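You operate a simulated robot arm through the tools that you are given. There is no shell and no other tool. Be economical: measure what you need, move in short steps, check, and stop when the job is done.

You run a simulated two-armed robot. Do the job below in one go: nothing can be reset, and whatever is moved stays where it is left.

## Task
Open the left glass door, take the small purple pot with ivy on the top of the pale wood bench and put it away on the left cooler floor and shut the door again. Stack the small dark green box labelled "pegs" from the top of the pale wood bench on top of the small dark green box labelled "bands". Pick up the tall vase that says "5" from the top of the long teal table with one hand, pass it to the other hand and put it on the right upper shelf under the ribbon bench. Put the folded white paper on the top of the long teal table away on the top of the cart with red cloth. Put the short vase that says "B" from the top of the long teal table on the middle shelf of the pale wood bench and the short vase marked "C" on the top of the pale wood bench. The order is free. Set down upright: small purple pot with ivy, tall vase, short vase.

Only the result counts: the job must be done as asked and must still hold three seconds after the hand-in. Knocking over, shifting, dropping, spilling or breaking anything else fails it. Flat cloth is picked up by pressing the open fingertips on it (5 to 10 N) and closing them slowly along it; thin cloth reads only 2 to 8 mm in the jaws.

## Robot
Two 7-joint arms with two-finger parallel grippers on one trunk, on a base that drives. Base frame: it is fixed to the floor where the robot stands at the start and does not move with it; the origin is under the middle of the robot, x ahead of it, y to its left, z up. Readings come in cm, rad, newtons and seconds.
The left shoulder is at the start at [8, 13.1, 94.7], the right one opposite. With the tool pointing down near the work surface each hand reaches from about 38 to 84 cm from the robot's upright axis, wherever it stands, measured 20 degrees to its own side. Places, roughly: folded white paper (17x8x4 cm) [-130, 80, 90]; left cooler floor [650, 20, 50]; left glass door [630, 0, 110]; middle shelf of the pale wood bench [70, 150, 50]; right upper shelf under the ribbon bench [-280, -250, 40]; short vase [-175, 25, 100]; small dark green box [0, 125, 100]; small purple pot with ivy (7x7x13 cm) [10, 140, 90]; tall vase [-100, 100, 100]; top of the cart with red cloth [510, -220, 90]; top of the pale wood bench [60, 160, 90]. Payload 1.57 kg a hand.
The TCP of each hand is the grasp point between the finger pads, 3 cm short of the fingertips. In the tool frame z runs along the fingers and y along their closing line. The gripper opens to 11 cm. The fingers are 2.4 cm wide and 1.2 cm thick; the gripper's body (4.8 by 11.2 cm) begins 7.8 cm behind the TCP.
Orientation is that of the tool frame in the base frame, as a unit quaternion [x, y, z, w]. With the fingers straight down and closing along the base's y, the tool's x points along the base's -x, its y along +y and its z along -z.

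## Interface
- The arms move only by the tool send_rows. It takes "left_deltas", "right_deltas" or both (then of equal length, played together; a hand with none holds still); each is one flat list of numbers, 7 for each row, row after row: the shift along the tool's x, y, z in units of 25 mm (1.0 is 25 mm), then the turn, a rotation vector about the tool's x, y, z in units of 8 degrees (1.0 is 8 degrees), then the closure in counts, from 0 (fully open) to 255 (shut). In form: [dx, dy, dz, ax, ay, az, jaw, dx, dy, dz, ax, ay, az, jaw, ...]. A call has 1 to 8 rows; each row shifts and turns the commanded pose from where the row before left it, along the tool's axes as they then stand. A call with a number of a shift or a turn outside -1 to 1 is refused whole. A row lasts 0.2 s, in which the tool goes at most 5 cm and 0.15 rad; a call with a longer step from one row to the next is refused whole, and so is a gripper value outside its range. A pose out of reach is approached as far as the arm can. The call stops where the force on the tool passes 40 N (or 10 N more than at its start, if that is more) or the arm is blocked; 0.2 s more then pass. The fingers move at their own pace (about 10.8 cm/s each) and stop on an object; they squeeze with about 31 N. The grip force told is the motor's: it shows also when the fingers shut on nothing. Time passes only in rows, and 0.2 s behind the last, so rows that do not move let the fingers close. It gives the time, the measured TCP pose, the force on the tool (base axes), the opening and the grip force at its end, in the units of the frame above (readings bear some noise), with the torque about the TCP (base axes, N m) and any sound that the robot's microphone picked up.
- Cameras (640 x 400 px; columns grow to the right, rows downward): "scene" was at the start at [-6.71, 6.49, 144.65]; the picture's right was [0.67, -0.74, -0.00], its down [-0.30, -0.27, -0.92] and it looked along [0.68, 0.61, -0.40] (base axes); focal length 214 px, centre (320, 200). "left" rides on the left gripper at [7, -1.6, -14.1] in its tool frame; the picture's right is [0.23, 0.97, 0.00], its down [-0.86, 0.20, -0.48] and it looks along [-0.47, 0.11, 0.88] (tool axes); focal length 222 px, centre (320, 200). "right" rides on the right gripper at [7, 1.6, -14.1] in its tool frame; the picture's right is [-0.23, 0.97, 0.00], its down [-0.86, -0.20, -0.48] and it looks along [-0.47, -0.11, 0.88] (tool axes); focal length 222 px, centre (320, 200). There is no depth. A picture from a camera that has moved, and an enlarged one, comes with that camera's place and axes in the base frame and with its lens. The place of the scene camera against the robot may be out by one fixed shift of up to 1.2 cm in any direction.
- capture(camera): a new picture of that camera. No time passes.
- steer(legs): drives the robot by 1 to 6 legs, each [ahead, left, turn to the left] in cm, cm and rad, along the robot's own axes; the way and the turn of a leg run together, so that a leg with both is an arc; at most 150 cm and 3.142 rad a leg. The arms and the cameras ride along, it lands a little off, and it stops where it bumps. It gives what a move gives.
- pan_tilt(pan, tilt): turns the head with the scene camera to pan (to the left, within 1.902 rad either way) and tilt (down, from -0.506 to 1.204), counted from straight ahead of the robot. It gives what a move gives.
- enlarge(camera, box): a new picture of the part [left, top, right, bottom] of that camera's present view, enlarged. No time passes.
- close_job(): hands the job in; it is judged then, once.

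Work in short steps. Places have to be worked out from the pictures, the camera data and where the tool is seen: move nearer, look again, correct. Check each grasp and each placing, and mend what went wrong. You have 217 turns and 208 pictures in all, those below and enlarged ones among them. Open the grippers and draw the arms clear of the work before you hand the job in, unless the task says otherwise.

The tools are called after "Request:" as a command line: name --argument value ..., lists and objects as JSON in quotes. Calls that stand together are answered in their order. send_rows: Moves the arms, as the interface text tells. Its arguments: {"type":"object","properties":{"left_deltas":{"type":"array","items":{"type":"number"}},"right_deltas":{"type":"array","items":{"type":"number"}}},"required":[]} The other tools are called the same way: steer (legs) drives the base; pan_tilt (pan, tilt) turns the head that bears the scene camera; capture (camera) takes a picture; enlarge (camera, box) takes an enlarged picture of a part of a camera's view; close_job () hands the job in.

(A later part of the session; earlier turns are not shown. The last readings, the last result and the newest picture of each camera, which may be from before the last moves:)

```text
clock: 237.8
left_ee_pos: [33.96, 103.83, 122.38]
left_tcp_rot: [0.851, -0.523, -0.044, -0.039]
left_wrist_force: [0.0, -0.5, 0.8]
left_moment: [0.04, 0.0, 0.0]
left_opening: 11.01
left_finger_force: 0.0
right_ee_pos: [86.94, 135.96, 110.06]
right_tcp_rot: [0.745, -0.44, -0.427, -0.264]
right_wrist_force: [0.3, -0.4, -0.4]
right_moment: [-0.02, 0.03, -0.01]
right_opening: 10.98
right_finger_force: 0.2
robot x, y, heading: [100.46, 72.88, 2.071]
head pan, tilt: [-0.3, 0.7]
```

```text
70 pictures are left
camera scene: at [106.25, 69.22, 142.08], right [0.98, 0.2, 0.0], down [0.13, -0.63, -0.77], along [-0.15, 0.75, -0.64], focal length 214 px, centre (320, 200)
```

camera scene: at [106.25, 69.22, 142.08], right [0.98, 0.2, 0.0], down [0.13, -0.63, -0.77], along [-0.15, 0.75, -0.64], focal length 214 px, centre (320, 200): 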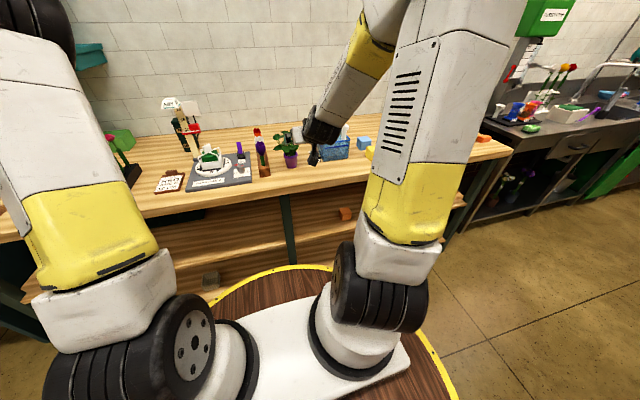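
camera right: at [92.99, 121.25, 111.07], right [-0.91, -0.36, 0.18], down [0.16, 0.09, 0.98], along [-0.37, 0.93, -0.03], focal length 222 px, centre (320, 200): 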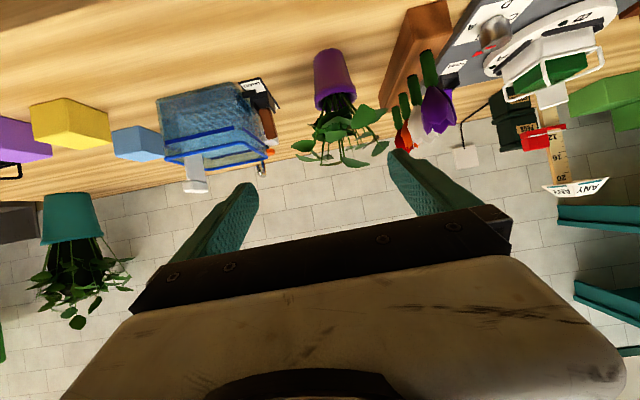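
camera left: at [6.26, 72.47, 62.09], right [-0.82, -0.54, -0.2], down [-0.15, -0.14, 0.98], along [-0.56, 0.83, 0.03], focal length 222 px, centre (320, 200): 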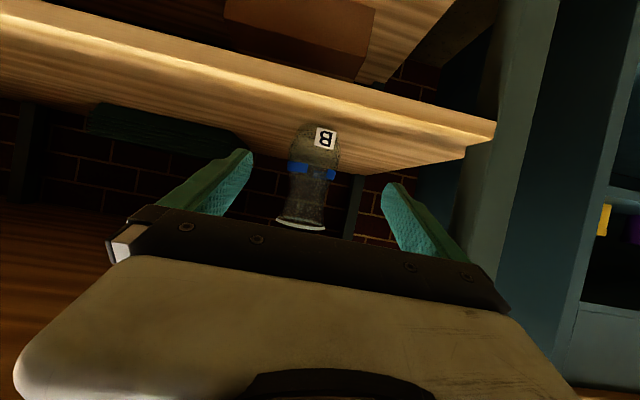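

Lower to pot height, shifting 3 cm left.

Request:
send_rows --right_deltas '[0.86, 0.2, 0.48, 0, 0, 0, 0, 0.86, 0.2, 0.48, 0, 0, 0, 0, 0.86, 0.2, 0.48, 0, 0, 0, 0, 0.86, 0.2, 0.48, 0, 0, 0, 0, 0.86, 0.2, 0.48, 0, 0, 0, 0, 0.86, 0.2, 0.48, 0, 0, 0, 0]'

Request:
capture --camera "right"

```text
clock: 239.2
left_ee_pos: [34.03, 103.78, 122.22]
left_tcp_rot: [0.851, -0.523, -0.044, -0.04]
left_wrist_force: [0.1, -0.8, -0.1]
left_moment: [-0.02, 0.05, 0.02]
left_opening: 11.02
left_finger_force: 0.0
right_ee_pos: [84.67, 134.45, 95.41]
right_tcp_rot: [0.744, -0.44, -0.428, -0.263]
right_wrist_force: [-0.3, -0.2, -0.4]
right_moment: [-0.04, 0.03, -0.01]
right_opening: 10.99
right_finger_force: 0.1
robot x, y, heading: [100.87, 72.81, 2.071]
head pan, tilt: [-0.3, 0.7]
```

```text
69 pictures are left
camera right: at [90.79, 119.78, 96.34], right [-0.91, -0.36, 0.18], down [0.16, 0.1, 0.98], along [-0.37, 0.93, -0.03], focal length 222 px, centre (320, 200)
```

right: 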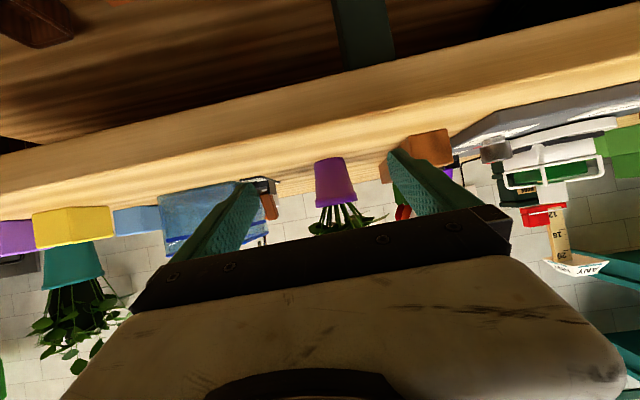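

Pot 14 cm ahead. Narrow the opening to 8.4 cm (tulip holder nearby), advance and close.

Request:
send_rows --right_deltas '[-0.46, -0.03, 0.82, 0, 0, 0, 60, -0.46, 0.05, 0.82, 0, 0, 0, 60, -0.46, 0.05, 0.82, 0, 0, 0, 60, -0.46, 0.05, 0.82, 0, 0, 0, 60, -0.46, 0.05, 0.82, 0, 0, 0, 60]'

Request:
capture --camera "right"

```text
clock: 240.4
left_ee_pos: [34.19, 103.77, 122.35]
left_tcp_rot: [0.851, -0.522, -0.045, -0.04]
left_wrist_force: [0.5, -0.7, 0.6]
left_moment: [0.01, 0.02, -0.03]
left_opening: 11.0
left_finger_force: 0.0
right_ee_pos: [78.74, 144.79, 95.27]
right_tcp_rot: [0.744, -0.44, -0.428, -0.263]
right_wrist_force: [0.0, -0.4, -0.3]
right_moment: [0.01, -0.01, 0.0]
right_opening: 8.44
right_finger_force: 0.1
robot x, y, heading: [100.75, 72.91, 2.071]
head pan, tilt: [-0.3, 0.7]
```

```text
68 pictures are left
camera right: at [84.79, 130.17, 96.29], right [-0.91, -0.36, 0.18], down [0.16, 0.1, 0.98], along [-0.37, 0.93, -0.03], focal length 222 px, centre (320, 200)
```

right: 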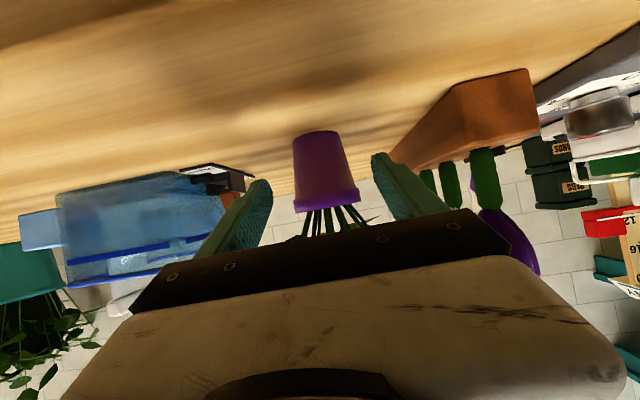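

Centred; 3.8 cm more and 0.7 cm lower, then close.

Request:
send_rows --right_deltas '[-0.3, 0.05, 0.7, 0, 0, 0, 60, -0.2, 0.05, 0.76, 0, 0, 0, 60, 0, 0, 0, 0, 0, 0, 140, 0, 0, 0, 0, 0, 0, 180, 0, 0, 0, 0, 0, 0, 220, 0, 0, 0, 0, 0, 0, 220]'

Request:
capture --camera "right"

```text
clock: 241.8
left_ee_pos: [34.06, 103.81, 122.29]
left_tcp_rot: [0.851, -0.521, -0.044, -0.039]
left_wrist_force: [0.3, -0.1, -0.4]
left_moment: [0.01, 0.03, 0.0]
left_opening: 10.98
left_finger_force: 0.0
right_ee_pos: [76.95, 147.96, 94.62]
right_tcp_rot: [0.744, -0.441, -0.427, -0.263]
right_wrist_force: [0.6, 0.9, -0.3]
right_moment: [-0.01, 0.01, 0.01]
right_opening: 6.04
right_finger_force: 31.1
robot x, y, heading: [100.93, 72.72, 2.075]
head pan, tilt: [-0.3, 0.7]
```

```text
67 pictures are left
camera right: at [82.93, 133.36, 95.58], right [-0.91, -0.36, 0.18], down [0.16, 0.1, 0.98], along [-0.37, 0.93, -0.03], focal length 222 px, centre (320, 200)
```

right: 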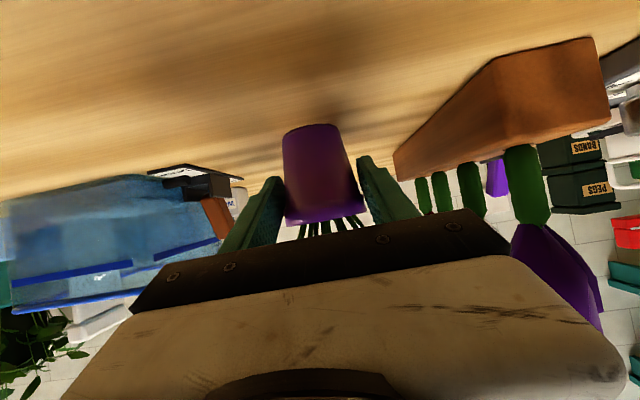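

Pot gripped (pitched hold). Lift 12 cm and drive back.

Request:
send_rows --right_deltas '[-0.87, 0, -0.5, 0, 0, 0, 220, -0.87, 0, -0.5, 0, 0, 0, 220, -0.87, 0, -0.5, 0, 0, 0, 220, -0.87, 0, -0.5, 0, 0, 0, 220, -0.87, 0, -0.5, 0, 0, 0, 220]'

Request:
steer --legs '[[-14, 0, 0], [0, 0, -0.976]]'

Request:
pan_tilt --pan 1.2 --tilt 0.5

Request:
capture --camera "scene"

```text
clock: 243.0
left_ee_pos: [34.06, 103.85, 122.28]
left_tcp_rot: [0.851, -0.521, -0.044, -0.04]
left_wrist_force: [-0.3, 1.1, -0.5]
left_moment: [-0.01, 0.0, 0.0]
left_opening: 11.0
left_finger_force: 0.2
right_ee_pos: [76.66, 147.93, 107.19]
right_tcp_rot: [0.746, -0.44, -0.427, -0.262]
right_wrist_force: [0.2, -0.4, -4.1]
right_moment: [-0.05, -0.02, -0.01]
right_opening: 6.07
right_finger_force: 30.6
robot x, y, heading: [100.98, 73.02, 2.067]
head pan, tilt: [-0.3, 0.7]
```

```text
clock: 246.8
left_ee_pos: [97.35, 133.64, 122.23]
left_tcp_rot: [-0.497, 0.866, 0.02, 0.056]
left_wrist_force: [0.1, -0.1, -0.1]
left_moment: [0.02, -0.01, 0.02]
left_opening: 11.0
left_finger_force: 0.0
right_ee_pos: [157.47, 121.75, 107.14]
right_tcp_rot: [-0.442, 0.744, 0.249, 0.436]
right_wrist_force: [-0.1, 0.3, -4.9]
right_moment: [-0.01, 0.01, 0.02]
right_opening: 6.03
right_finger_force: 31.0
robot x, y, heading: [107.64, 60.88, 1.071]
head pan, tilt: [-0.3, 0.7]
```

```text
clock: 248.4
left_ee_pos: [97.45, 133.56, 122.29]
left_tcp_rot: [-0.497, 0.866, 0.02, 0.056]
left_wrist_force: [0.3, 0.6, 0.0]
left_moment: [0.02, 0.01, 0.02]
left_opening: 11.0
left_finger_force: 0.0
right_ee_pos: [157.59, 121.68, 107.09]
right_tcp_rot: [-0.443, 0.743, 0.25, 0.435]
right_wrist_force: [-1.1, 0.9, -3.8]
right_moment: [-0.04, 0.01, -0.03]
right_opening: 6.04
right_finger_force: 30.9
robot x, y, heading: [107.23, 60.78, 1.071]
head pan, tilt: [1.201, 0.499]
```

```text
66 pictures are left
camera scene: at [95.36, 55.69, 143.85], right [0.76, 0.65, 0.0], down [0.31, -0.37, -0.88], along [-0.57, 0.67, -0.48], focal length 214 px, centre (320, 200)
```

scene: 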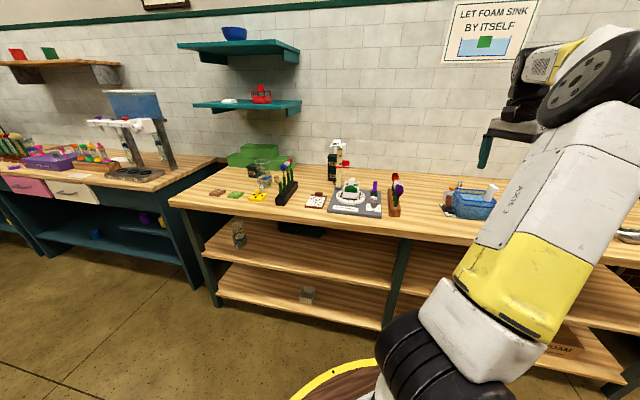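

Everything on the bench is in order. Drive along the aisle to the teal table in this right-turned stance.

Request:
steer --legs '[[-77, 50, 0], [-77, 50, 0]]'

Request:
pan_tilt --pan 1.0 --tilt 0.5

Request:
capture --camera "scene"

```text
clock: 257.8
left_ee_pos: [-66.12, 46.42, 122.2]
left_tcp_rot: [-0.496, 0.866, 0.02, 0.057]
left_wrist_force: [-0.9, -0.4, 0.9]
left_moment: [-0.02, -0.03, 0.02]
left_opening: 11.02
left_finger_force: 0.1
right_ee_pos: [-6.11, 34.36, 107.12]
right_tcp_rot: [-0.441, 0.744, 0.248, 0.436]
right_wrist_force: [-0.1, 0.4, -4.3]
right_moment: [-0.05, 0.02, -0.01]
right_opening: 6.01
right_finger_force: 31.3
robot x, y, heading: [-56.32, -26.8, 1.069]
head pan, tilt: [1.201, 0.499]
```

```text
clock: 258.5
left_ee_pos: [-66.17, 46.46, 122.28]
left_tcp_rot: [-0.496, 0.867, 0.02, 0.055]
left_wrist_force: [-0.8, 0.6, -0.4]
left_moment: [-0.02, 0.0, -0.01]
left_opening: 11.02
left_finger_force: 0.1
right_ee_pos: [-5.96, 34.31, 107.03]
right_tcp_rot: [-0.441, 0.745, 0.247, 0.436]
right_wrist_force: [0.3, -0.3, -3.8]
right_moment: [-0.02, 0.03, 0.0]
right_opening: 5.99
right_finger_force: 30.4
robot x, y, heading: [-56.33, -26.81, 1.065]
head pan, tilt: [1.0, 0.499]
```

```text
65 pictures are left
camera scene: at [-66.92, -30.43, 143.85], right [0.88, 0.48, 0.0], down [0.23, -0.42, -0.88], along [-0.42, 0.77, -0.48], focal length 214 px, centre (320, 200)
```

scene: 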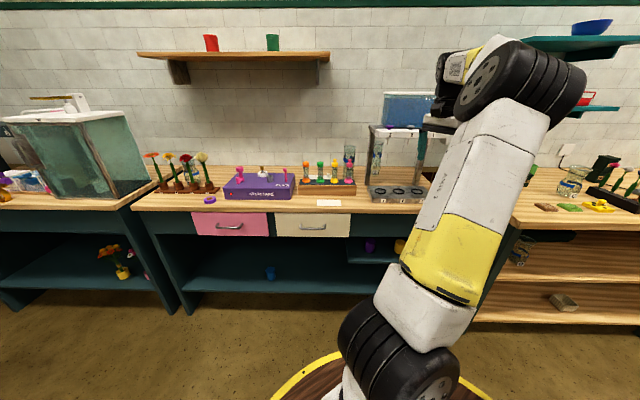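

The left hand must enter left of the water rack. I level it and move it to u≈−78 while still in the aisle.

Request:
send_rows --left_deltas '[0, 0, 0, 0, 0.85, 0, 0, 0.95, 0.61, 0, 0, 0, 0, 0, 0.95, 0.61, 0, 0, 0, 0, 0, 0.95, 0.61, 0, 0, 0, 0, 0, 0.95, 0.61, 0, 0, 0, 0, 0, 0.95, 0.61, 0, 0, 0, 0, 0, 0.95, 0.61, 0, 0, 0, 0, 0, 0.95, 0.61, 0, 0, 0, 0, 0]'

Request:
send_rows --left_deltas '[0.95, 0.61, 0, 0, 0, 0, 0, 0.95, 0.61, 0, 0, 0, 0, 0, 0.95, 0.61, 0, 0, 0, 0, 0, 0.95, 0.61, 0, 0, 0, 0, 0, 0.95, 0.61, 0, 0, 0, 0, 0, 0.95, 0.61, 0, 0, 0, 0, 0, 0.95, 0.61, 0, 0, 0, 0, 0, 0.95, 0.61, 0, 0, 0, 0, 0]'

Request:
send_rows --left_deltas '[0, 0, 0, 0, 0, 0.9, 0, 0, 0, 0, 0, 0, 0.9, 0, 0, 0, 0, 0, 0, 0.9, 0, 0, 0, 0, 0, 0, 0.9, 0, 0, 0, 0, 0, 0, 0.5, 0]'

Request:
capture --camera "left"

```text
clock: 260.3
left_ee_pos: [-83.71, 37.39, 122.34]
left_tcp_rot: [-0.495, 0.869, -0.009, 0.005]
left_wrist_force: [-0.2, 0.8, 0.0]
left_moment: [-0.03, 0.04, 0.04]
left_opening: 10.99
left_finger_force: 0.0
right_ee_pos: [-6.03, 34.39, 107.09]
right_tcp_rot: [-0.442, 0.745, 0.248, 0.435]
right_wrist_force: [-0.4, 0.3, -4.8]
right_moment: [-0.02, 0.04, 0.04]
right_opening: 5.97
right_finger_force: 31.1
robot x, y, heading: [-56.08, -26.49, 1.069]
head pan, tilt: [1.0, 0.499]
```

```text
clock: 262.1
left_ee_pos: [-103.78, 27.14, 121.9]
left_tcp_rot: [-0.496, 0.868, -0.009, 0.005]
left_wrist_force: [-0.1, 0.0, 0.5]
left_moment: [-0.01, 0.0, 0.0]
left_opening: 10.97
left_finger_force: 0.0
right_ee_pos: [-5.98, 34.29, 107.12]
right_tcp_rot: [-0.442, 0.744, 0.249, 0.435]
right_wrist_force: [-0.7, 0.5, -3.7]
right_moment: [-0.06, 0.02, -0.01]
right_opening: 5.99
right_finger_force: 30.9
robot x, y, heading: [-56.08, -26.4, 1.072]
head pan, tilt: [1.0, 0.499]
```

```text
clock: 263.3
left_ee_pos: [-103.89, 27.12, 122.07]
left_tcp_rot: [-0.23, 0.973, -0.008, 0.007]
left_wrist_force: [0.5, 0.8, 0.1]
left_moment: [-0.03, 0.01, 0.01]
left_opening: 11.01
left_finger_force: 0.0
right_ee_pos: [-5.93, 34.29, 107.14]
right_tcp_rot: [-0.441, 0.744, 0.248, 0.436]
right_wrist_force: [0.6, -0.2, -4.5]
right_moment: [-0.03, 0.01, 0.0]
right_opening: 5.99
right_finger_force: 31.2
robot x, y, heading: [-56.0, -26.55, 1.07]
head pan, tilt: [1.0, 0.499]
```

```text
64 pictures are left
camera left: at [-109.55, 22.69, 136.08], right [-0.64, 0.77, -0.02], down [0.67, 0.57, 0.48], along [0.38, 0.29, -0.88], focal length 222 px, centre (320, 200)
```

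left: 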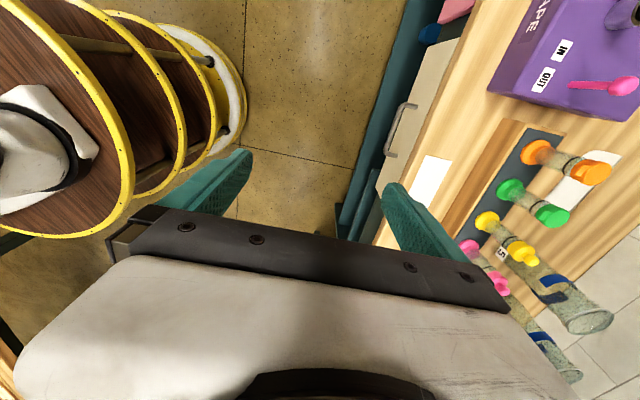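

The folded paper shows at about (-130.7, 77). Move the base 50 cm toward the wall; the hand passes above the bottles.

Request:
steer --legs '[[27.2, 41.9, 0]]'

Request:
capture --camera "left"

```text
clock: 266.3
left_ee_pos: [-128.05, 71.52, 121.89]
left_tcp_rot: [-0.231, 0.973, -0.008, 0.007]
left_wrist_force: [-0.1, -0.4, -0.1]
left_moment: [-0.01, 0.01, -0.02]
left_opening: 11.0
left_finger_force: 0.1
right_ee_pos: [-30.07, 78.49, 107.02]
right_tcp_rot: [-0.442, 0.743, 0.249, 0.436]
right_wrist_force: [-0.2, 0.6, -3.9]
right_moment: [-0.04, -0.02, 0.02]
right_opening: 6.03
right_finger_force: 30.2
robot x, y, heading: [-80.61, 17.77, 1.068]
head pan, tilt: [1.0, 0.499]
```

```text
63 pictures are left
camera left: at [-133.57, 66.88, 136.09], right [-0.64, 0.77, -0.02], down [0.67, 0.57, 0.48], along [0.38, 0.3, -0.88], focal length 222 px, centre (320, 200)
```

left: 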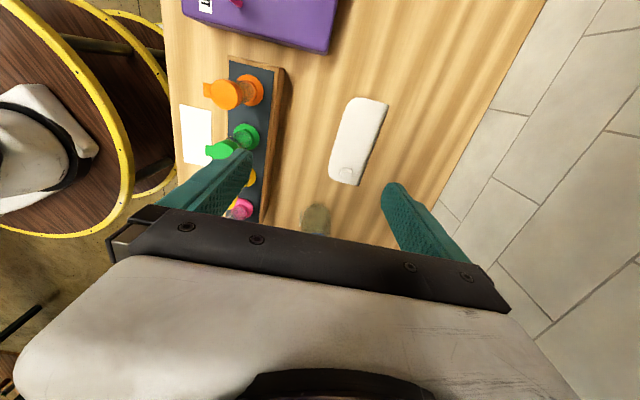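

Paper centre about (-128.8, 79.4), aligned with the hand. Centre over it and descend to z≈102.

Request:
send_rows --left_deltas '[-0.3, 0.73, 0, 0, 0, 0, 0, -0.3, 0.73, 0, 0, 0, 0, 0, -0.3, 0.73, 0, 0, 0, 0, 0, -0.3, 0.73, 0, 0, 0, 0, 0, 0, 0, 1, 0, 0, 0, 0, 0, 0, 1, 0, 0, 0, 0, 0, 0, 1, 0, 0, 0, 0, 0, 0, 1, 0, 0, 0, 0]'

Request:
send_rows --left_deltas '[0, 0, 1, 0, 0, 0, 0, 0, 0, 1, 0, 0, 0, 0, 0, 0, 1, 0, 0, 0, 0, 0, 0, 1, 0, 0, 0, 0]'

Request:
capture --camera "left"

```text
clock: 268.1
left_ee_pos: [-128.27, 79.11, 111.99]
left_tcp_rot: [-0.231, 0.973, -0.008, 0.007]
left_wrist_force: [0.0, -1.2, 0.2]
left_moment: [0.01, 0.02, -0.01]
left_opening: 10.98
left_finger_force: 0.0
right_ee_pos: [-30.09, 78.66, 107.05]
right_tcp_rot: [-0.442, 0.744, 0.248, 0.436]
right_wrist_force: [0.0, 0.6, -4.3]
right_moment: [-0.06, 0.04, -0.02]
right_opening: 5.99
right_finger_force: 30.7
robot x, y, heading: [-80.18, 17.87, 1.074]
head pan, tilt: [1.0, 0.499]
```

```text
clock: 269.1
left_ee_pos: [-128.21, 79.03, 101.89]
left_tcp_rot: [-0.23, 0.973, -0.008, 0.008]
left_wrist_force: [0.0, 0.1, 0.4]
left_moment: [0.01, 0.0, 0.01]
left_opening: 11.0
left_finger_force: 0.0
right_ee_pos: [-29.95, 78.68, 106.94]
right_tcp_rot: [-0.442, 0.744, 0.248, 0.436]
right_wrist_force: [0.8, 0.1, -4.5]
right_moment: [-0.02, 0.02, 0.0]
right_opening: 6.0
right_finger_force: 31.2
robot x, y, heading: [-80.09, 17.88, 1.072]
head pan, tilt: [1.0, 0.499]
```

```text
62 pictures are left
camera left: at [-133.86, 74.53, 115.96], right [-0.64, 0.77, -0.02], down [0.67, 0.57, 0.48], along [0.38, 0.3, -0.88], focal length 222 px, centre (320, 200)
```

left: 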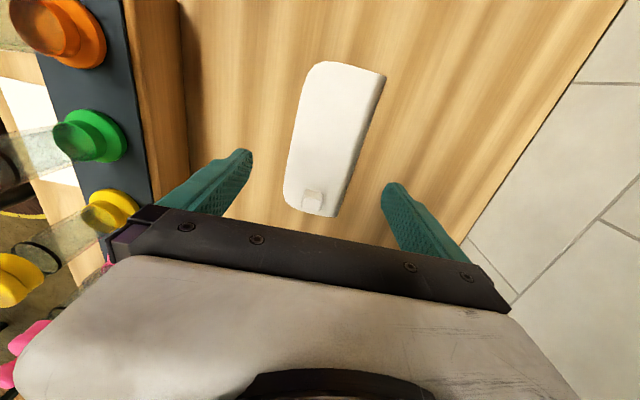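

Offset 1.4 cm toward the wall; correct, descend to the table and close slowly.

Request:
send_rows --left_deltas '[0.4, 0.55, 0, 0, 0, 0, 0, 0, 0, 1, 0, 0, 0, 0, 0, 0, 1, 0, 0, 0, 0, 0, 0, 0.8, 0, 0, 0, 0, 0, 0, 0.25, 0, 0, 0, 0, 0, 0, 0.15, 0, 0, 0, 0]'

Request:
capture --camera "left"

```text
clock: 270.5
left_ee_pos: [-129.46, 79.58, 93.77]
left_tcp_rot: [-0.231, 0.973, -0.007, 0.007]
left_wrist_force: [-0.1, 0.5, 0.0]
left_moment: [-0.02, -0.05, 0.0]
left_opening: 11.01
left_finger_force: 0.0
right_ee_pos: [-30.07, 78.67, 107.08]
right_tcp_rot: [-0.442, 0.744, 0.248, 0.435]
right_wrist_force: [-0.1, 0.9, -3.9]
right_moment: [-0.06, 0.03, -0.03]
right_opening: 6.04
right_finger_force: 31.0
robot x, y, heading: [-80.41, 17.69, 1.073]
head pan, tilt: [1.0, 0.499]
```

```text
61 pictures are left
camera left: at [-135.16, 75.13, 107.95], right [-0.64, 0.77, -0.02], down [0.67, 0.57, 0.48], along [0.38, 0.3, -0.88], focal length 222 px, centre (320, 200)
```

left: 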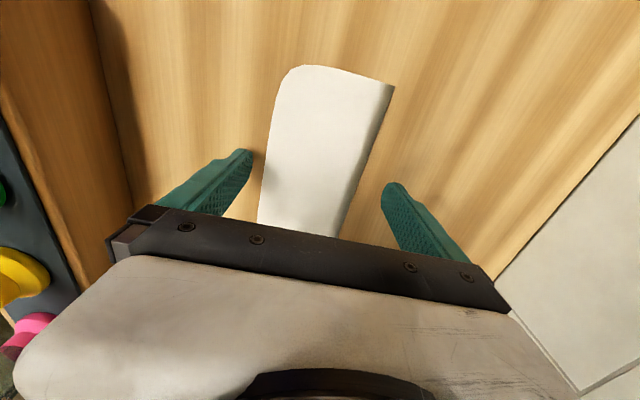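

Straddled. Close slowly and check the opening.

Request:
send_rows --left_deltas '[0, 0, 0.1, 0, 0, 0, 40, 0, 0, 0, 0, 0, 0, 70, 0, 0, 0, 0, 0, 0, 100, 0, 0, 0, 0, 0, 0, 140, 0, 0, 0, 0, 0, 0, 180, 0, 0, 0, 0, 0, 0, 200]'

Request:
send_rows --left_deltas '[0, 0, -0.4, 0, 0, 0, 200, 0, 0, -0.8, 0, 0, 0, 200, 0, 0, -1, 0, 0, 0, 200]'

Request:
capture --camera "left"

```text
clock: 271.9
left_ee_pos: [-129.48, 79.72, 93.6]
left_tcp_rot: [-0.23, 0.973, -0.007, 0.007]
left_wrist_force: [-0.6, 2.2, 3.7]
left_moment: [-0.08, 0.03, -0.02]
left_opening: 3.2
left_finger_force: 5.0
right_ee_pos: [-30.03, 78.58, 107.11]
right_tcp_rot: [-0.442, 0.744, 0.248, 0.435]
right_wrist_force: [0.5, 0.3, -4.0]
right_moment: [-0.05, 0.04, -0.06]
right_opening: 6.01
right_finger_force: 31.2
robot x, y, heading: [-79.92, 18.02, 1.067]
head pan, tilt: [1.0, 0.499]
```

```text
clock: 272.7
left_ee_pos: [-129.5, 79.88, 99.21]
left_tcp_rot: [-0.231, 0.973, -0.008, 0.007]
left_wrist_force: [-0.5, 0.0, 0.6]
left_moment: [-0.01, -0.02, 0.03]
left_opening: 2.38
left_finger_force: 0.2
right_ee_pos: [-30.04, 78.63, 107.18]
right_tcp_rot: [-0.442, 0.744, 0.248, 0.435]
right_wrist_force: [0.9, -0.4, -4.1]
right_moment: [-0.07, 0.0, 0.01]
right_opening: 5.99
right_finger_force: 31.2
robot x, y, heading: [-80.46, 17.8, 1.063]
head pan, tilt: [1.0, 0.499]
```

```text
60 pictures are left
camera left: at [-135.21, 75.3, 113.28], right [-0.64, 0.77, -0.02], down [0.67, 0.57, 0.48], along [0.38, 0.3, -0.88], focal length 222 px, centre (320, 200)
```

left: 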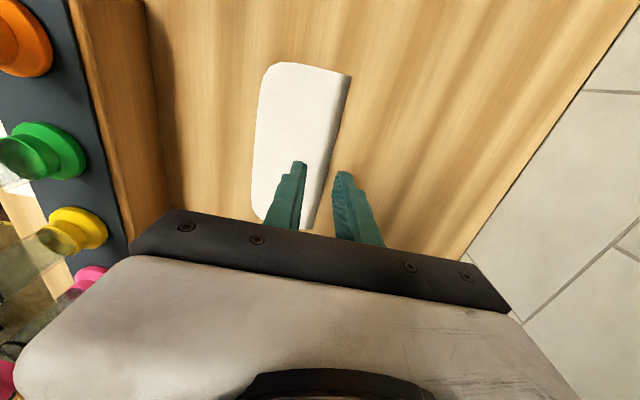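

It slipped: the paper is soft and low. I'll pinch it like cloth: centre over it with ~5 cm opening, press the tips on it, and close slowly.

Request:
send_rows --left_deltas '[0.3, -0.9, 0, 0, 0, 0, 130, 0, 0, 0.8, 0, 0, 0, 130, 0, 0, 0.8, 0, 0, 0, 130]'

Request:
send_rows --left_deltas '[0, 0, 0.12, 0, 0, 0, 130, 0, 0, 0.1, 0, 0, 0, 130]'

Request:
capture --camera "left"

```text
clock: 273.5
left_ee_pos: [-129.15, 77.26, 95.18]
left_tcp_rot: [-0.232, 0.973, -0.008, 0.008]
left_wrist_force: [0.5, 0.5, 0.1]
left_moment: [-0.01, -0.03, 0.02]
left_opening: 5.39
left_finger_force: 0.1
right_ee_pos: [-30.01, 78.58, 107.14]
right_tcp_rot: [-0.442, 0.744, 0.248, 0.435]
right_wrist_force: [0.1, 0.0, -4.0]
right_moment: [-0.01, 0.0, 0.02]
right_opening: 6.01
right_finger_force: 30.8
robot x, y, heading: [-80.07, 18.0, 1.067]
head pan, tilt: [1.0, 0.499]
```

```text
clock: 274.1
left_ee_pos: [-129.18, 77.29, 94.46]
left_tcp_rot: [-0.232, 0.973, -0.008, 0.008]
left_wrist_force: [0.8, 0.7, -0.6]
left_moment: [0.02, -0.01, 0.01]
left_opening: 5.41
left_finger_force: 0.0
right_ee_pos: [-30.18, 78.68, 107.07]
right_tcp_rot: [-0.442, 0.744, 0.248, 0.436]
right_wrist_force: [-0.7, -0.3, -4.5]
right_moment: [-0.03, 0.01, 0.0]
right_opening: 5.99
right_finger_force: 30.7
robot x, y, heading: [-80.12, 17.02, 1.076]
head pan, tilt: [1.0, 0.499]
```

```text
59 pictures are left
camera left: at [-134.8, 72.76, 108.65], right [-0.64, 0.77, -0.02], down [0.67, 0.57, 0.48], along [0.38, 0.3, -0.88], focal length 222 px, centre (320, 200)
```

left: 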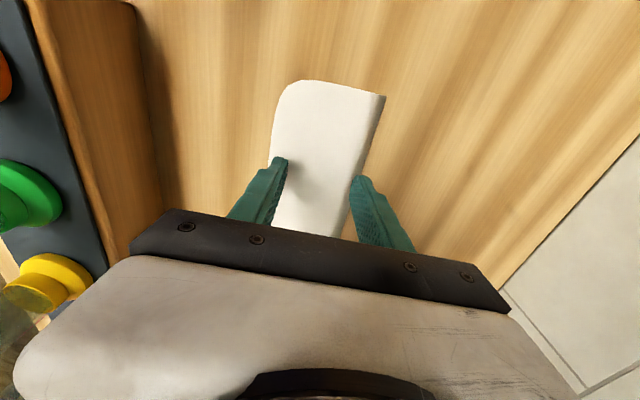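

No contact yet; step down until 5–10 N.

Request:
send_rows --left_deltas '[0, 0, 0.12, 0, 0, 0, 130, 0, 0, 0.1, 0, 0, 0, 130]'

Request:
send_rows --left_deltas '[0, 0, 0.08, 0, 0, 0, 130, 0, 0, 0, 0, 0, 0, 130]'

```text
clock: 274.7
left_ee_pos: [-129.12, 77.25, 93.93]
left_tcp_rot: [-0.231, 0.973, -0.007, 0.006]
left_wrist_force: [0.4, 0.8, 0.3]
left_moment: [-0.01, 0.02, 0.01]
left_opening: 5.39
left_finger_force: 0.2
right_ee_pos: [-30.08, 78.72, 107.13]
right_tcp_rot: [-0.442, 0.744, 0.248, 0.435]
right_wrist_force: [0.5, 0.3, -4.1]
right_moment: [-0.04, 0.02, 0.02]
right_opening: 5.99
right_finger_force: 31.0
robot x, y, heading: [-80.27, 17.84, 1.069]
head pan, tilt: [1.0, 0.499]
```

```text
clock: 275.3
left_ee_pos: [-129.2, 77.33, 93.79]
left_tcp_rot: [-0.231, 0.973, -0.009, 0.007]
left_wrist_force: [-0.3, -0.1, -0.3]
left_moment: [0.0, 0.0, -0.01]
left_opening: 5.37
left_finger_force: 0.0
right_ee_pos: [-30.14, 78.69, 106.99]
right_tcp_rot: [-0.442, 0.744, 0.248, 0.435]
right_wrist_force: [-0.3, 0.2, -3.0]
right_moment: [-0.02, 0.01, -0.02]
right_opening: 5.98
right_finger_force: 31.4
robot x, y, heading: [-79.97, 18.19, 1.071]
head pan, tilt: [1.0, 0.499]
```

Request:
send_rows --left_deltas '[0, 0, 0.1, 0, 0, 0, 130, 0, 0, 0.08, 0, 0, 0, 130]'

Request:
send_rows --left_deltas '[0, 0, 0.06, 0, 0, 0, 130, 0, 0, 0.05, 0, 0, 0, 130]'

```text
clock: 275.9
left_ee_pos: [-129.29, 77.33, 93.59]
left_tcp_rot: [-0.231, 0.973, -0.006, 0.006]
left_wrist_force: [2.2, 0.3, 27.0]
left_moment: [0.64, 0.4, -0.02]
left_opening: 5.27
left_finger_force: 0.1
right_ee_pos: [-30.06, 78.57, 107.04]
right_tcp_rot: [-0.441, 0.744, 0.249, 0.436]
right_wrist_force: [0.3, -0.3, -4.2]
right_moment: [-0.04, 0.0, 0.0]
right_opening: 5.99
right_finger_force: 31.0
robot x, y, heading: [-80.22, 17.88, 1.073]
head pan, tilt: [1.0, 0.499]
```

```text
clock: 276.3
left_ee_pos: [-129.19, 77.52, 93.61]
left_tcp_rot: [-0.232, 0.973, -0.005, 0.005]
left_wrist_force: [3.3, -2.4, 12.3]
left_moment: [0.24, 0.13, -0.08]
left_opening: 5.09
left_finger_force: 0.0
right_ee_pos: [-30.12, 78.56, 107.05]
right_tcp_rot: [-0.443, 0.744, 0.248, 0.435]
right_wrist_force: [0.5, 0.3, -3.3]
right_moment: [-0.04, 0.02, -0.01]
right_opening: 5.99
right_finger_force: 30.5
robot x, y, heading: [-79.55, 17.53, 1.07]
head pan, tilt: [1.0, 0.499]
stopped in row 2 (left hand): the force on the tool passed its limit at 43 N (the readings are from after the stop); the commanded pose is now the measured one
```

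Pressing at ~12 N. Ease slightly and close slowly along the paper.

Request:
send_rows --left_deltas '[0, 0, -0.015, 0, 0, 0, 140, 0, 0, 0, 0, 0, 0, 150, 0, 0, 0, 0, 0, 0, 160, 0, 0, 0, 0, 0, 0, 170, 0, 0, 0, 0, 0, 0, 180, 0, 0, 0, 0, 0, 0, 190, 0, 0, 0, 0, 0, 0, 200, 0, 0, 0, 0, 0, 0, 210]'

Request:
send_rows --left_deltas '[0, 0, 0, 0, 0, 0, 220, 0, 0, 0, 0, 0, 0, 230, 0, 0, 0, 0, 0, 0, 240, 0, 0, 0, 0, 0, 0, 255, 0, 0, 0, 0, 0, 0, 255]'

Request:
capture --camera "left"

```text
clock: 278.1
left_ee_pos: [-129.3, 77.45, 93.6]
left_tcp_rot: [-0.231, 0.973, -0.005, 0.005]
left_wrist_force: [-4.3, 7.7, 22.2]
left_moment: [0.41, 0.35, 0.02]
left_opening: 3.13
left_finger_force: 6.8
right_ee_pos: [-30.1, 78.6, 107.08]
right_tcp_rot: [-0.442, 0.744, 0.248, 0.435]
right_wrist_force: [0.1, 0.1, -3.4]
right_moment: [-0.01, 0.05, 0.0]
right_opening: 5.99
right_finger_force: 31.0
robot x, y, heading: [-80.19, 17.64, 1.072]
head pan, tilt: [1.0, 0.499]
```

```text
clock: 279.3
left_ee_pos: [-129.28, 77.42, 93.56]
left_tcp_rot: [-0.23, 0.973, -0.006, 0.006]
left_wrist_force: [-3.5, 6.0, 25.9]
left_moment: [0.14, 0.22, -0.06]
left_opening: 0.02
left_finger_force: 21.0
right_ee_pos: [-30.06, 78.64, 107.13]
right_tcp_rot: [-0.443, 0.744, 0.248, 0.434]
right_wrist_force: [-0.3, -0.5, -4.1]
right_moment: [-0.04, -0.03, -0.04]
right_opening: 6.01
right_finger_force: 31.2
robot x, y, heading: [-80.0, 18.14, 1.071]
head pan, tilt: [1.0, 0.499]
```

```text
58 pictures are left
camera left: at [-134.85, 72.79, 107.71], right [-0.64, 0.77, -0.01], down [0.67, 0.57, 0.48], along [0.38, 0.3, -0.88], focal length 222 px, centre (320, 200)
```

left: 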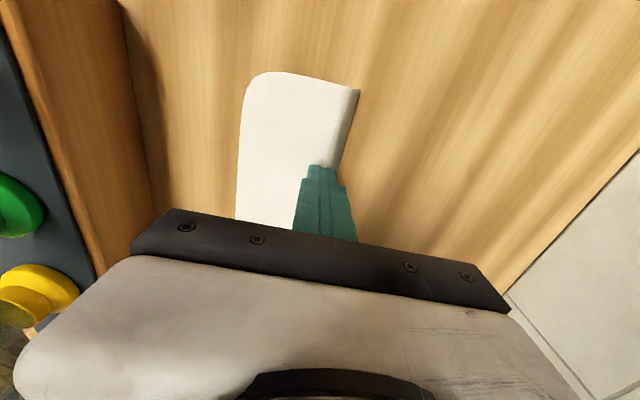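

Shut on nothing: the paper slid aside. I raise and look at it from the head camera.

Request:
send_rows --left_deltas '[0, 0, -0.6, 0, 0, 0, 255, 0, 0, -1, 0, 0, 0, 200, 0, 0, -1, 0, 0, 0, 100, 0, 0, -1, 0, 0, 0, 0, 0, 0, -1, 0, 0, 0, 0, 0, 0, -0.5, 0, 0, 0, 0]'

Request:
enlarge --camera "scene" --box '[250, 170, 370, 245]'

Request:
enlarge --camera "left" --box '[200, 50, 440, 200]'

```text
clock: 280.7
left_ee_pos: [-129.47, 77.59, 106.26]
left_tcp_rot: [-0.231, 0.973, -0.006, 0.007]
left_wrist_force: [0.1, 0.2, -0.1]
left_moment: [-0.04, -0.01, 0.0]
left_opening: 10.97
left_finger_force: 0.0
right_ee_pos: [-30.0, 78.68, 107.13]
right_tcp_rot: [-0.443, 0.744, 0.248, 0.435]
right_wrist_force: [-0.1, 0.2, -3.8]
right_moment: [0.0, 0.01, 0.02]
right_opening: 5.98
right_finger_force: 30.6
robot x, y, heading: [-80.25, 17.79, 1.067]
head pan, tilt: [1.0, 0.499]
```

```text
5.33 times, centred on (310, 208) of scene
camera zoom: at [-90.89, 13.84, 143.85], right [0.88, 0.48, 0.0], down [0.23, -0.42, -0.88], along [-0.42, 0.77, -0.48], focal length 1144 px, centre (373, 160)
```

zoom: 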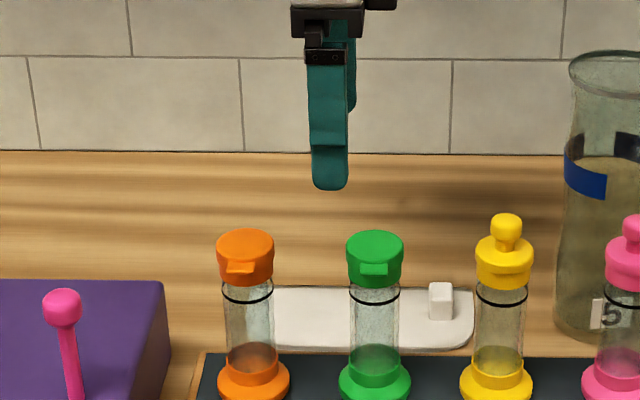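

```text
2.67 times, centred on (320, 125) of left
camera zoom: at [-135.0, 73.06, 120.45], right [-0.64, 0.77, -0.02], down [0.67, 0.57, 0.48], along [0.38, 0.3, -0.88], focal length 592 px, centre (320, 400)
```

zoom: 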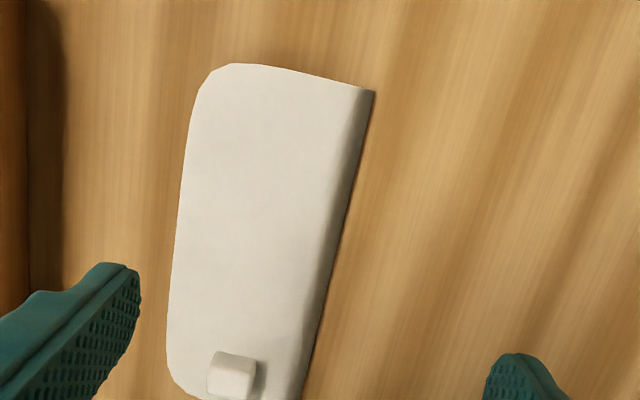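

It's a slab with a little white knob on its right end – that's the handle. Move over the knob (-121.2, 78.2) and down to z≈99 to verify.

Request:
send_rows --left_deltas '[-0.77, -0.32, 0, 0, 0, 0, 120, -0.77, -0.32, 0, 0, 0, 0, 120, -0.77, -0.32, 0, 0, 0, 0, 120, -0.77, -0.32, 0, 0, 0, 0, 120, 0, 0, 1, 0, 0, 0, 120, 0, 0, 1, 0, 0, 0, 120, 0, 0, 0.8, 0, 0, 0, 120]'

Request:
capture --camera "left"

```text
clock: 282.3
left_ee_pos: [-121.14, 78.05, 99.29]
left_tcp_rot: [-0.231, 0.973, -0.006, 0.006]
left_wrist_force: [0.0, 0.4, 0.4]
left_moment: [0.01, 0.0, -0.04]
left_opening: 5.81
left_finger_force: 0.1
right_ee_pos: [-30.23, 78.58, 107.03]
right_tcp_rot: [-0.443, 0.744, 0.248, 0.435]
right_wrist_force: [-1.2, 0.2, -3.1]
right_moment: [-0.04, 0.04, -0.02]
right_opening: 5.95
right_finger_force: 31.2
robot x, y, heading: [-79.76, 17.65, 1.071]
head pan, tilt: [1.0, 0.499]
```

```text
55 pictures are left
camera left: at [-126.59, 73.53, 113.49], right [-0.64, 0.77, -0.02], down [0.67, 0.57, 0.48], along [0.38, 0.3, -0.88], focal length 222 px, centre (320, 200)
```

left: 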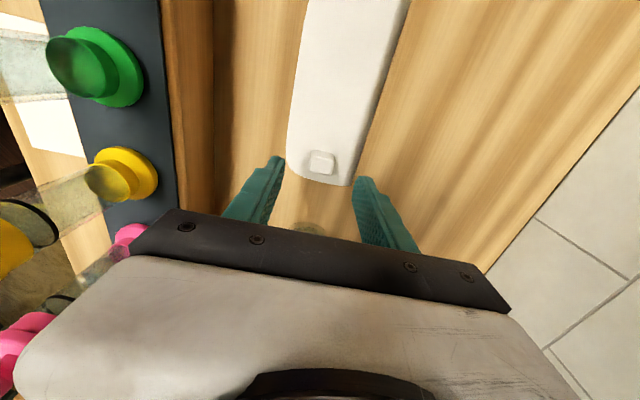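

The knob lies exactly under the TCP. Descend 5 cm and close on it.

Request:
send_rows --left_deltas '[0, 0, 0.8, 0, 0, 0, 120, 0, 0, 0.8, 0, 0, 0, 120, 0, 0, 0.4, 0, 0, 0, 120, 0, 0, 0, 0, 0, 0, 180, 0, 0, 0, 0, 0, 0, 220, 0, 0, 0, 0, 0, 0, 255, 0, 0, 0, 0, 0, 0, 255]'

Request:
send_rows --left_deltas '[0, 0, -0.4, 0, 0, 0, 255, 0, 0, -0.8, 0, 0, 0, 255, 0, 0, -1, 0, 0, 0, 255]'

Request:
capture --camera "left"

```text
clock: 283.9
left_ee_pos: [-120.98, 77.95, 94.31]
left_tcp_rot: [-0.231, 0.973, -0.006, 0.006]
left_wrist_force: [-0.6, 0.2, 1.1]
left_moment: [0.07, 0.07, -0.03]
left_opening: 2.28
left_finger_force: 30.8
right_ee_pos: [-30.13, 78.73, 107.11]
right_tcp_rot: [-0.442, 0.745, 0.248, 0.435]
right_wrist_force: [0.2, -0.1, -4.0]
right_moment: [-0.03, -0.01, 0.0]
right_opening: 5.98
right_finger_force: 30.7
robot x, y, heading: [-80.29, 17.65, 1.071]
head pan, tilt: [1.0, 0.499]
```

```text
clock: 284.7
left_ee_pos: [-121.26, 78.06, 99.84]
left_tcp_rot: [-0.232, 0.973, -0.006, 0.006]
left_wrist_force: [-0.5, 0.0, -0.8]
left_moment: [-0.01, -0.03, 0.03]
left_opening: 2.27
left_finger_force: 30.9
right_ee_pos: [-30.07, 78.71, 107.01]
right_tcp_rot: [-0.442, 0.744, 0.248, 0.436]
right_wrist_force: [0.7, 0.3, -3.6]
right_moment: [-0.03, 0.0, -0.01]
right_opening: 5.98
right_finger_force: 30.6
robot x, y, heading: [-80.16, 17.74, 1.069]
head pan, tilt: [1.0, 0.499]
```

```text
54 pictures are left
camera left: at [-126.83, 73.58, 113.99], right [-0.64, 0.77, -0.02], down [0.67, 0.57, 0.48], along [0.38, 0.3, -0.88], focal length 222 px, centre (320, 200)
```

left: 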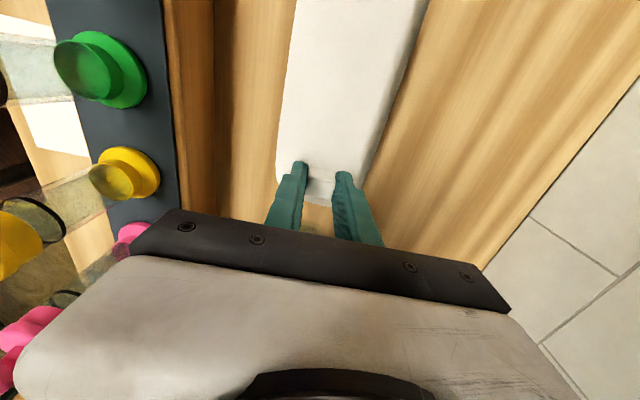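

The paper is held by its knob. Raise it, back off into the aisle, turn to face along the aisle and drive.

Request:
send_rows --left_deltas '[0, 0, -1, 0, 0, 0, 255, 0, 0, -1, 0, 0, 0, 255, 0, 0, -1, 0, 0, 0, 255, 0, 0, -1, 0, 0, 0, 255, 0, 0, -1, 0, 0, 0, 255, 0, 0, -1, 0, 0, 0, 255, 0, 0, -1, 0, 0, 0, 255, 0, 0, -1, 0, 0, 0, 255]'

Request:
steer --legs '[[-27.2, -41.9, 0], [0, 0, -0.57], [140, 0, 0], [140, 0, 0]]'

Request:
pan_tilt --pan -0.4 --tilt 0.3

Request:
capture --camera "scene"

```text
clock: 286.5
left_ee_pos: [-121.36, 78.19, 119.65]
left_tcp_rot: [-0.232, 0.973, -0.006, 0.006]
left_wrist_force: [0.1, -0.1, -0.6]
left_moment: [-0.01, -0.03, -0.02]
left_opening: 2.3
left_finger_force: 31.2
right_ee_pos: [-30.08, 78.54, 107.08]
right_tcp_rot: [-0.442, 0.744, 0.247, 0.435]
right_wrist_force: [0.9, 0.5, -4.0]
right_moment: [-0.03, 0.03, 0.01]
right_opening: 5.96
right_finger_force: 31.2
robot x, y, heading: [-79.91, 17.67, 1.071]
head pan, tilt: [1.0, 0.499]
```

```text
clock: 304.1
left_ee_pos: [183.27, 183.92, 119.81]
left_tcp_rot: [0.05, 0.999, -0.007, 0.004]
left_wrist_force: [-0.2, 0.6, -0.9]
left_moment: [-0.02, -0.01, 0.0]
left_opening: 2.29
left_finger_force: 31.2
right_ee_pos: [260.63, 135.2, 107.07]
right_tcp_rot: [-0.215, 0.839, 0.115, 0.487]
right_wrist_force: [0.6, 0.7, -3.9]
right_moment: [-0.01, 0.02, 0.0]
right_opening: 5.96
right_finger_force: 31.3
robot x, y, heading: [185.45, 110.94, 0.501]
head pan, tilt: [1.0, 0.499]
```

```text
clock: 305.6
left_ee_pos: [183.44, 183.92, 119.79]
left_tcp_rot: [0.052, 0.999, -0.007, 0.004]
left_wrist_force: [0.0, -0.2, -0.4]
left_moment: [0.01, -0.01, -0.01]
left_opening: 2.28
left_finger_force: 31.4
right_ee_pos: [260.6, 135.24, 107.08]
right_tcp_rot: [-0.215, 0.838, 0.116, 0.487]
right_wrist_force: [0.1, -0.9, -4.2]
right_moment: [-0.05, 0.04, 0.02]
right_opening: 5.96
right_finger_force: 31.2
robot x, y, heading: [185.5, 110.88, 0.501]
head pan, tilt: [-0.4, 0.3]
```

```text
53 pictures are left
camera scene: at [183.0, 105.48, 145.69], right [0.1, -0.99, 0.0], down [-0.29, -0.03, -0.96], along [0.95, 0.1, -0.3], focal length 214 px, centre (320, 200)
```

scene: 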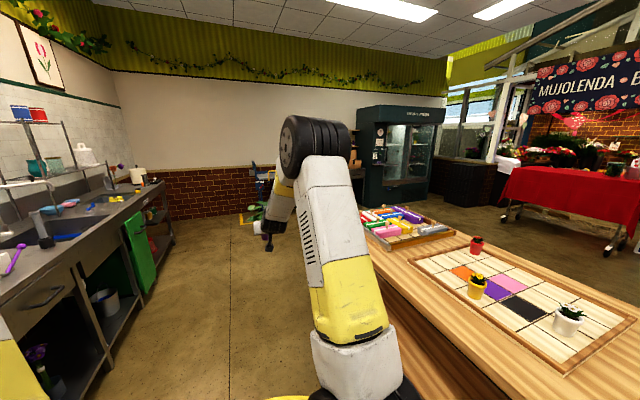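

The way is clear. Drive 145 cm further, then turn right to face the red cart.

Request:
steer --legs '[[145, 0, 0], [0, 0, -1.57], [60, 0, 0]]'

Request:
pan_tilt --pan 0.0 --tilt 0.3

Request:
capture --camera "scene"

```text
clock: 319.6
left_ee_pos: [415.76, 135.84, 119.72]
left_tcp_rot: [0.729, 0.685, -0.008, -0.001]
left_wrist_force: [0.0, 0.4, -1.0]
left_moment: [-0.01, -0.04, 0.0]
left_opening: 2.29
left_finger_force: 30.8
right_ee_pos: [370.19, 56.83, 107.0]
right_tcp_rot: [0.426, 0.753, -0.254, 0.432]
right_wrist_force: [0.3, -0.8, -4.2]
right_moment: [0.06, 0.02, -0.01]
right_opening: 5.96
right_finger_force: 31.7
robot x, y, heading: [342.8, 130.72, -1.028]
head pan, tilt: [-0.4, 0.3]
```

```text
clock: 320.5
left_ee_pos: [415.67, 135.9, 119.67]
left_tcp_rot: [0.729, 0.684, -0.008, -0.002]
left_wrist_force: [-0.4, -0.6, 0.1]
left_moment: [-0.03, 0.0, 0.03]
left_opening: 2.28
left_finger_force: 31.0
right_ee_pos: [370.2, 56.8, 106.93]
right_tcp_rot: [0.426, 0.753, -0.255, 0.431]
right_wrist_force: [-0.1, 1.1, -3.6]
right_moment: [0.04, 0.01, -0.02]
right_opening: 5.93
right_finger_force: 30.6
robot x, y, heading: [343.26, 130.74, -1.035]
head pan, tilt: [0.0, 0.3]
```

```text
52 pictures are left
camera scene: at [340.93, 135.14, 145.69], right [-0.86, -0.51, 0.0], down [-0.15, 0.25, -0.96], along [0.49, -0.82, -0.3], focal length 214 px, centre (320, 200)
```

scene: 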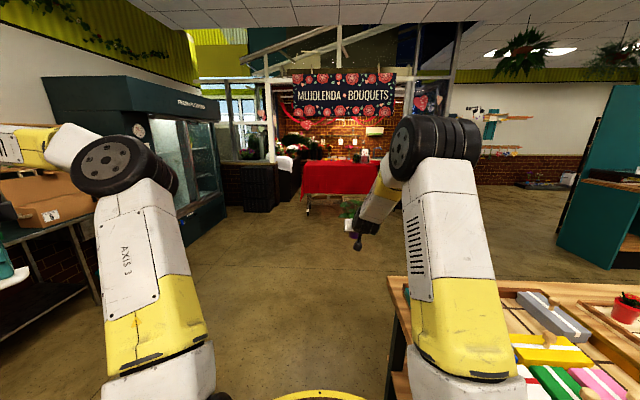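

Cart straight ahead ~390 cm. Turn slightly and drive 285 cm toward it.

Request:
steer --legs '[[0, 0, -0.095], [145, 0, 0], [125, 0, 0]]'

Request:
pan_tilt --pan 0.1 --tilt 0.5

Request:
capture --camera "scene"

```text
clock: 322.8
left_ee_pos: [420.88, 117.72, 119.66]
left_tcp_rot: [0.78, 0.625, -0.008, -0.003]
left_wrist_force: [0.2, 0.0, -0.4]
left_moment: [0.01, 0.01, 0.0]
left_opening: 2.31
left_finger_force: 30.7
right_ee_pos: [363.2, 47.04, 106.83]
right_tcp_rot: [0.483, 0.719, -0.286, 0.409]
right_wrist_force: [0.7, 0.0, -4.3]
right_moment: [0.03, 0.01, 0.01]
right_opening: 5.95
right_finger_force: 30.8
robot x, y, heading: [348.26, 124.27, -1.189]
head pan, tilt: [0.0, 0.3]
stopped in leg 2: the robot was blocked; the commanded pose is now the measured one
```

```text
clock: 323.6
left_ee_pos: [420.85, 117.69, 119.66]
left_tcp_rot: [0.781, 0.624, -0.008, -0.003]
left_wrist_force: [0.2, -0.1, -0.6]
left_moment: [-0.03, -0.01, 0.0]
left_opening: 2.27
left_finger_force: 31.3
right_ee_pos: [363.47, 46.99, 106.96]
right_tcp_rot: [0.484, 0.719, -0.286, 0.409]
right_wrist_force: [-0.3, 0.6, -4.3]
right_moment: [0.05, 0.03, 0.04]
right_opening: 5.94
right_finger_force: 30.7
robot x, y, heading: [348.13, 123.99, -1.187]
head pan, tilt: [0.099, 0.499]
```

```text
51 pictures are left
camera scene: at [347.66, 129.52, 143.86], right [-0.89, -0.46, 0.0], down [-0.22, 0.42, -0.88], along [0.41, -0.78, -0.48], focal length 214 px, centre (320, 200)
```

scene: 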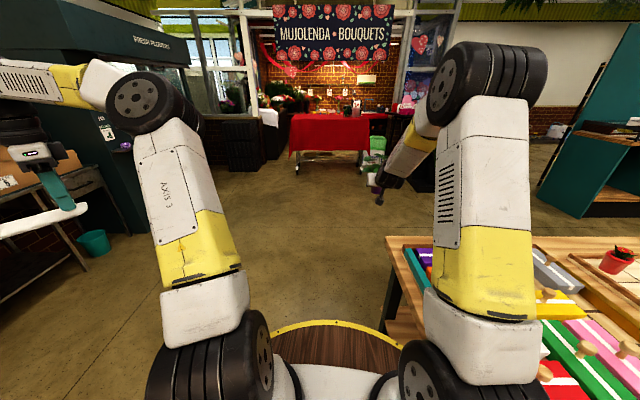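

The deck touched the end of the right-hand table (end at u≈338). Back a little, shift left 25 cm, and go on.

Request:
steer --legs '[[-4, 6, 0], [0, 22, 0], [140, 0, 0], [120, 0, 0]]'

Request:
capture --camera "scene"

```text
clock: 338.1
left_ee_pos: [539.81, -111.71, 119.76]
left_tcp_rot: [0.789, 0.614, -0.007, -0.003]
left_wrist_force: [-0.3, 0.5, -1.5]
left_moment: [-0.02, 0.02, 0.01]
left_opening: 2.28
left_finger_force: 31.1
right_ee_pos: [480.25, -180.94, 106.81]
right_tcp_rot: [0.494, 0.711, -0.293, 0.405]
right_wrist_force: [0.0, -0.7, -3.2]
right_moment: [0.06, 0.01, 0.0]
right_opening: 5.97
right_finger_force: 31.1
robot x, y, heading: [467.0, -103.07, -1.215]
head pan, tilt: [0.099, 0.499]
```

```text
50 pictures are left
camera scene: at [466.77, -97.92, 143.85], right [-0.9, -0.44, 0.0], down [-0.21, 0.43, -0.88], along [0.38, -0.79, -0.48], focal length 214 px, centre (320, 200)
```

scene: 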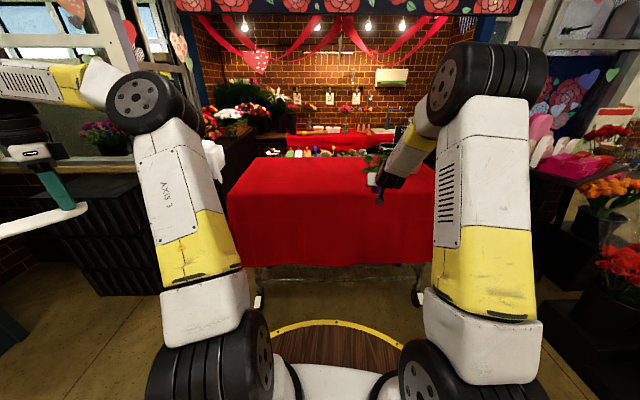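

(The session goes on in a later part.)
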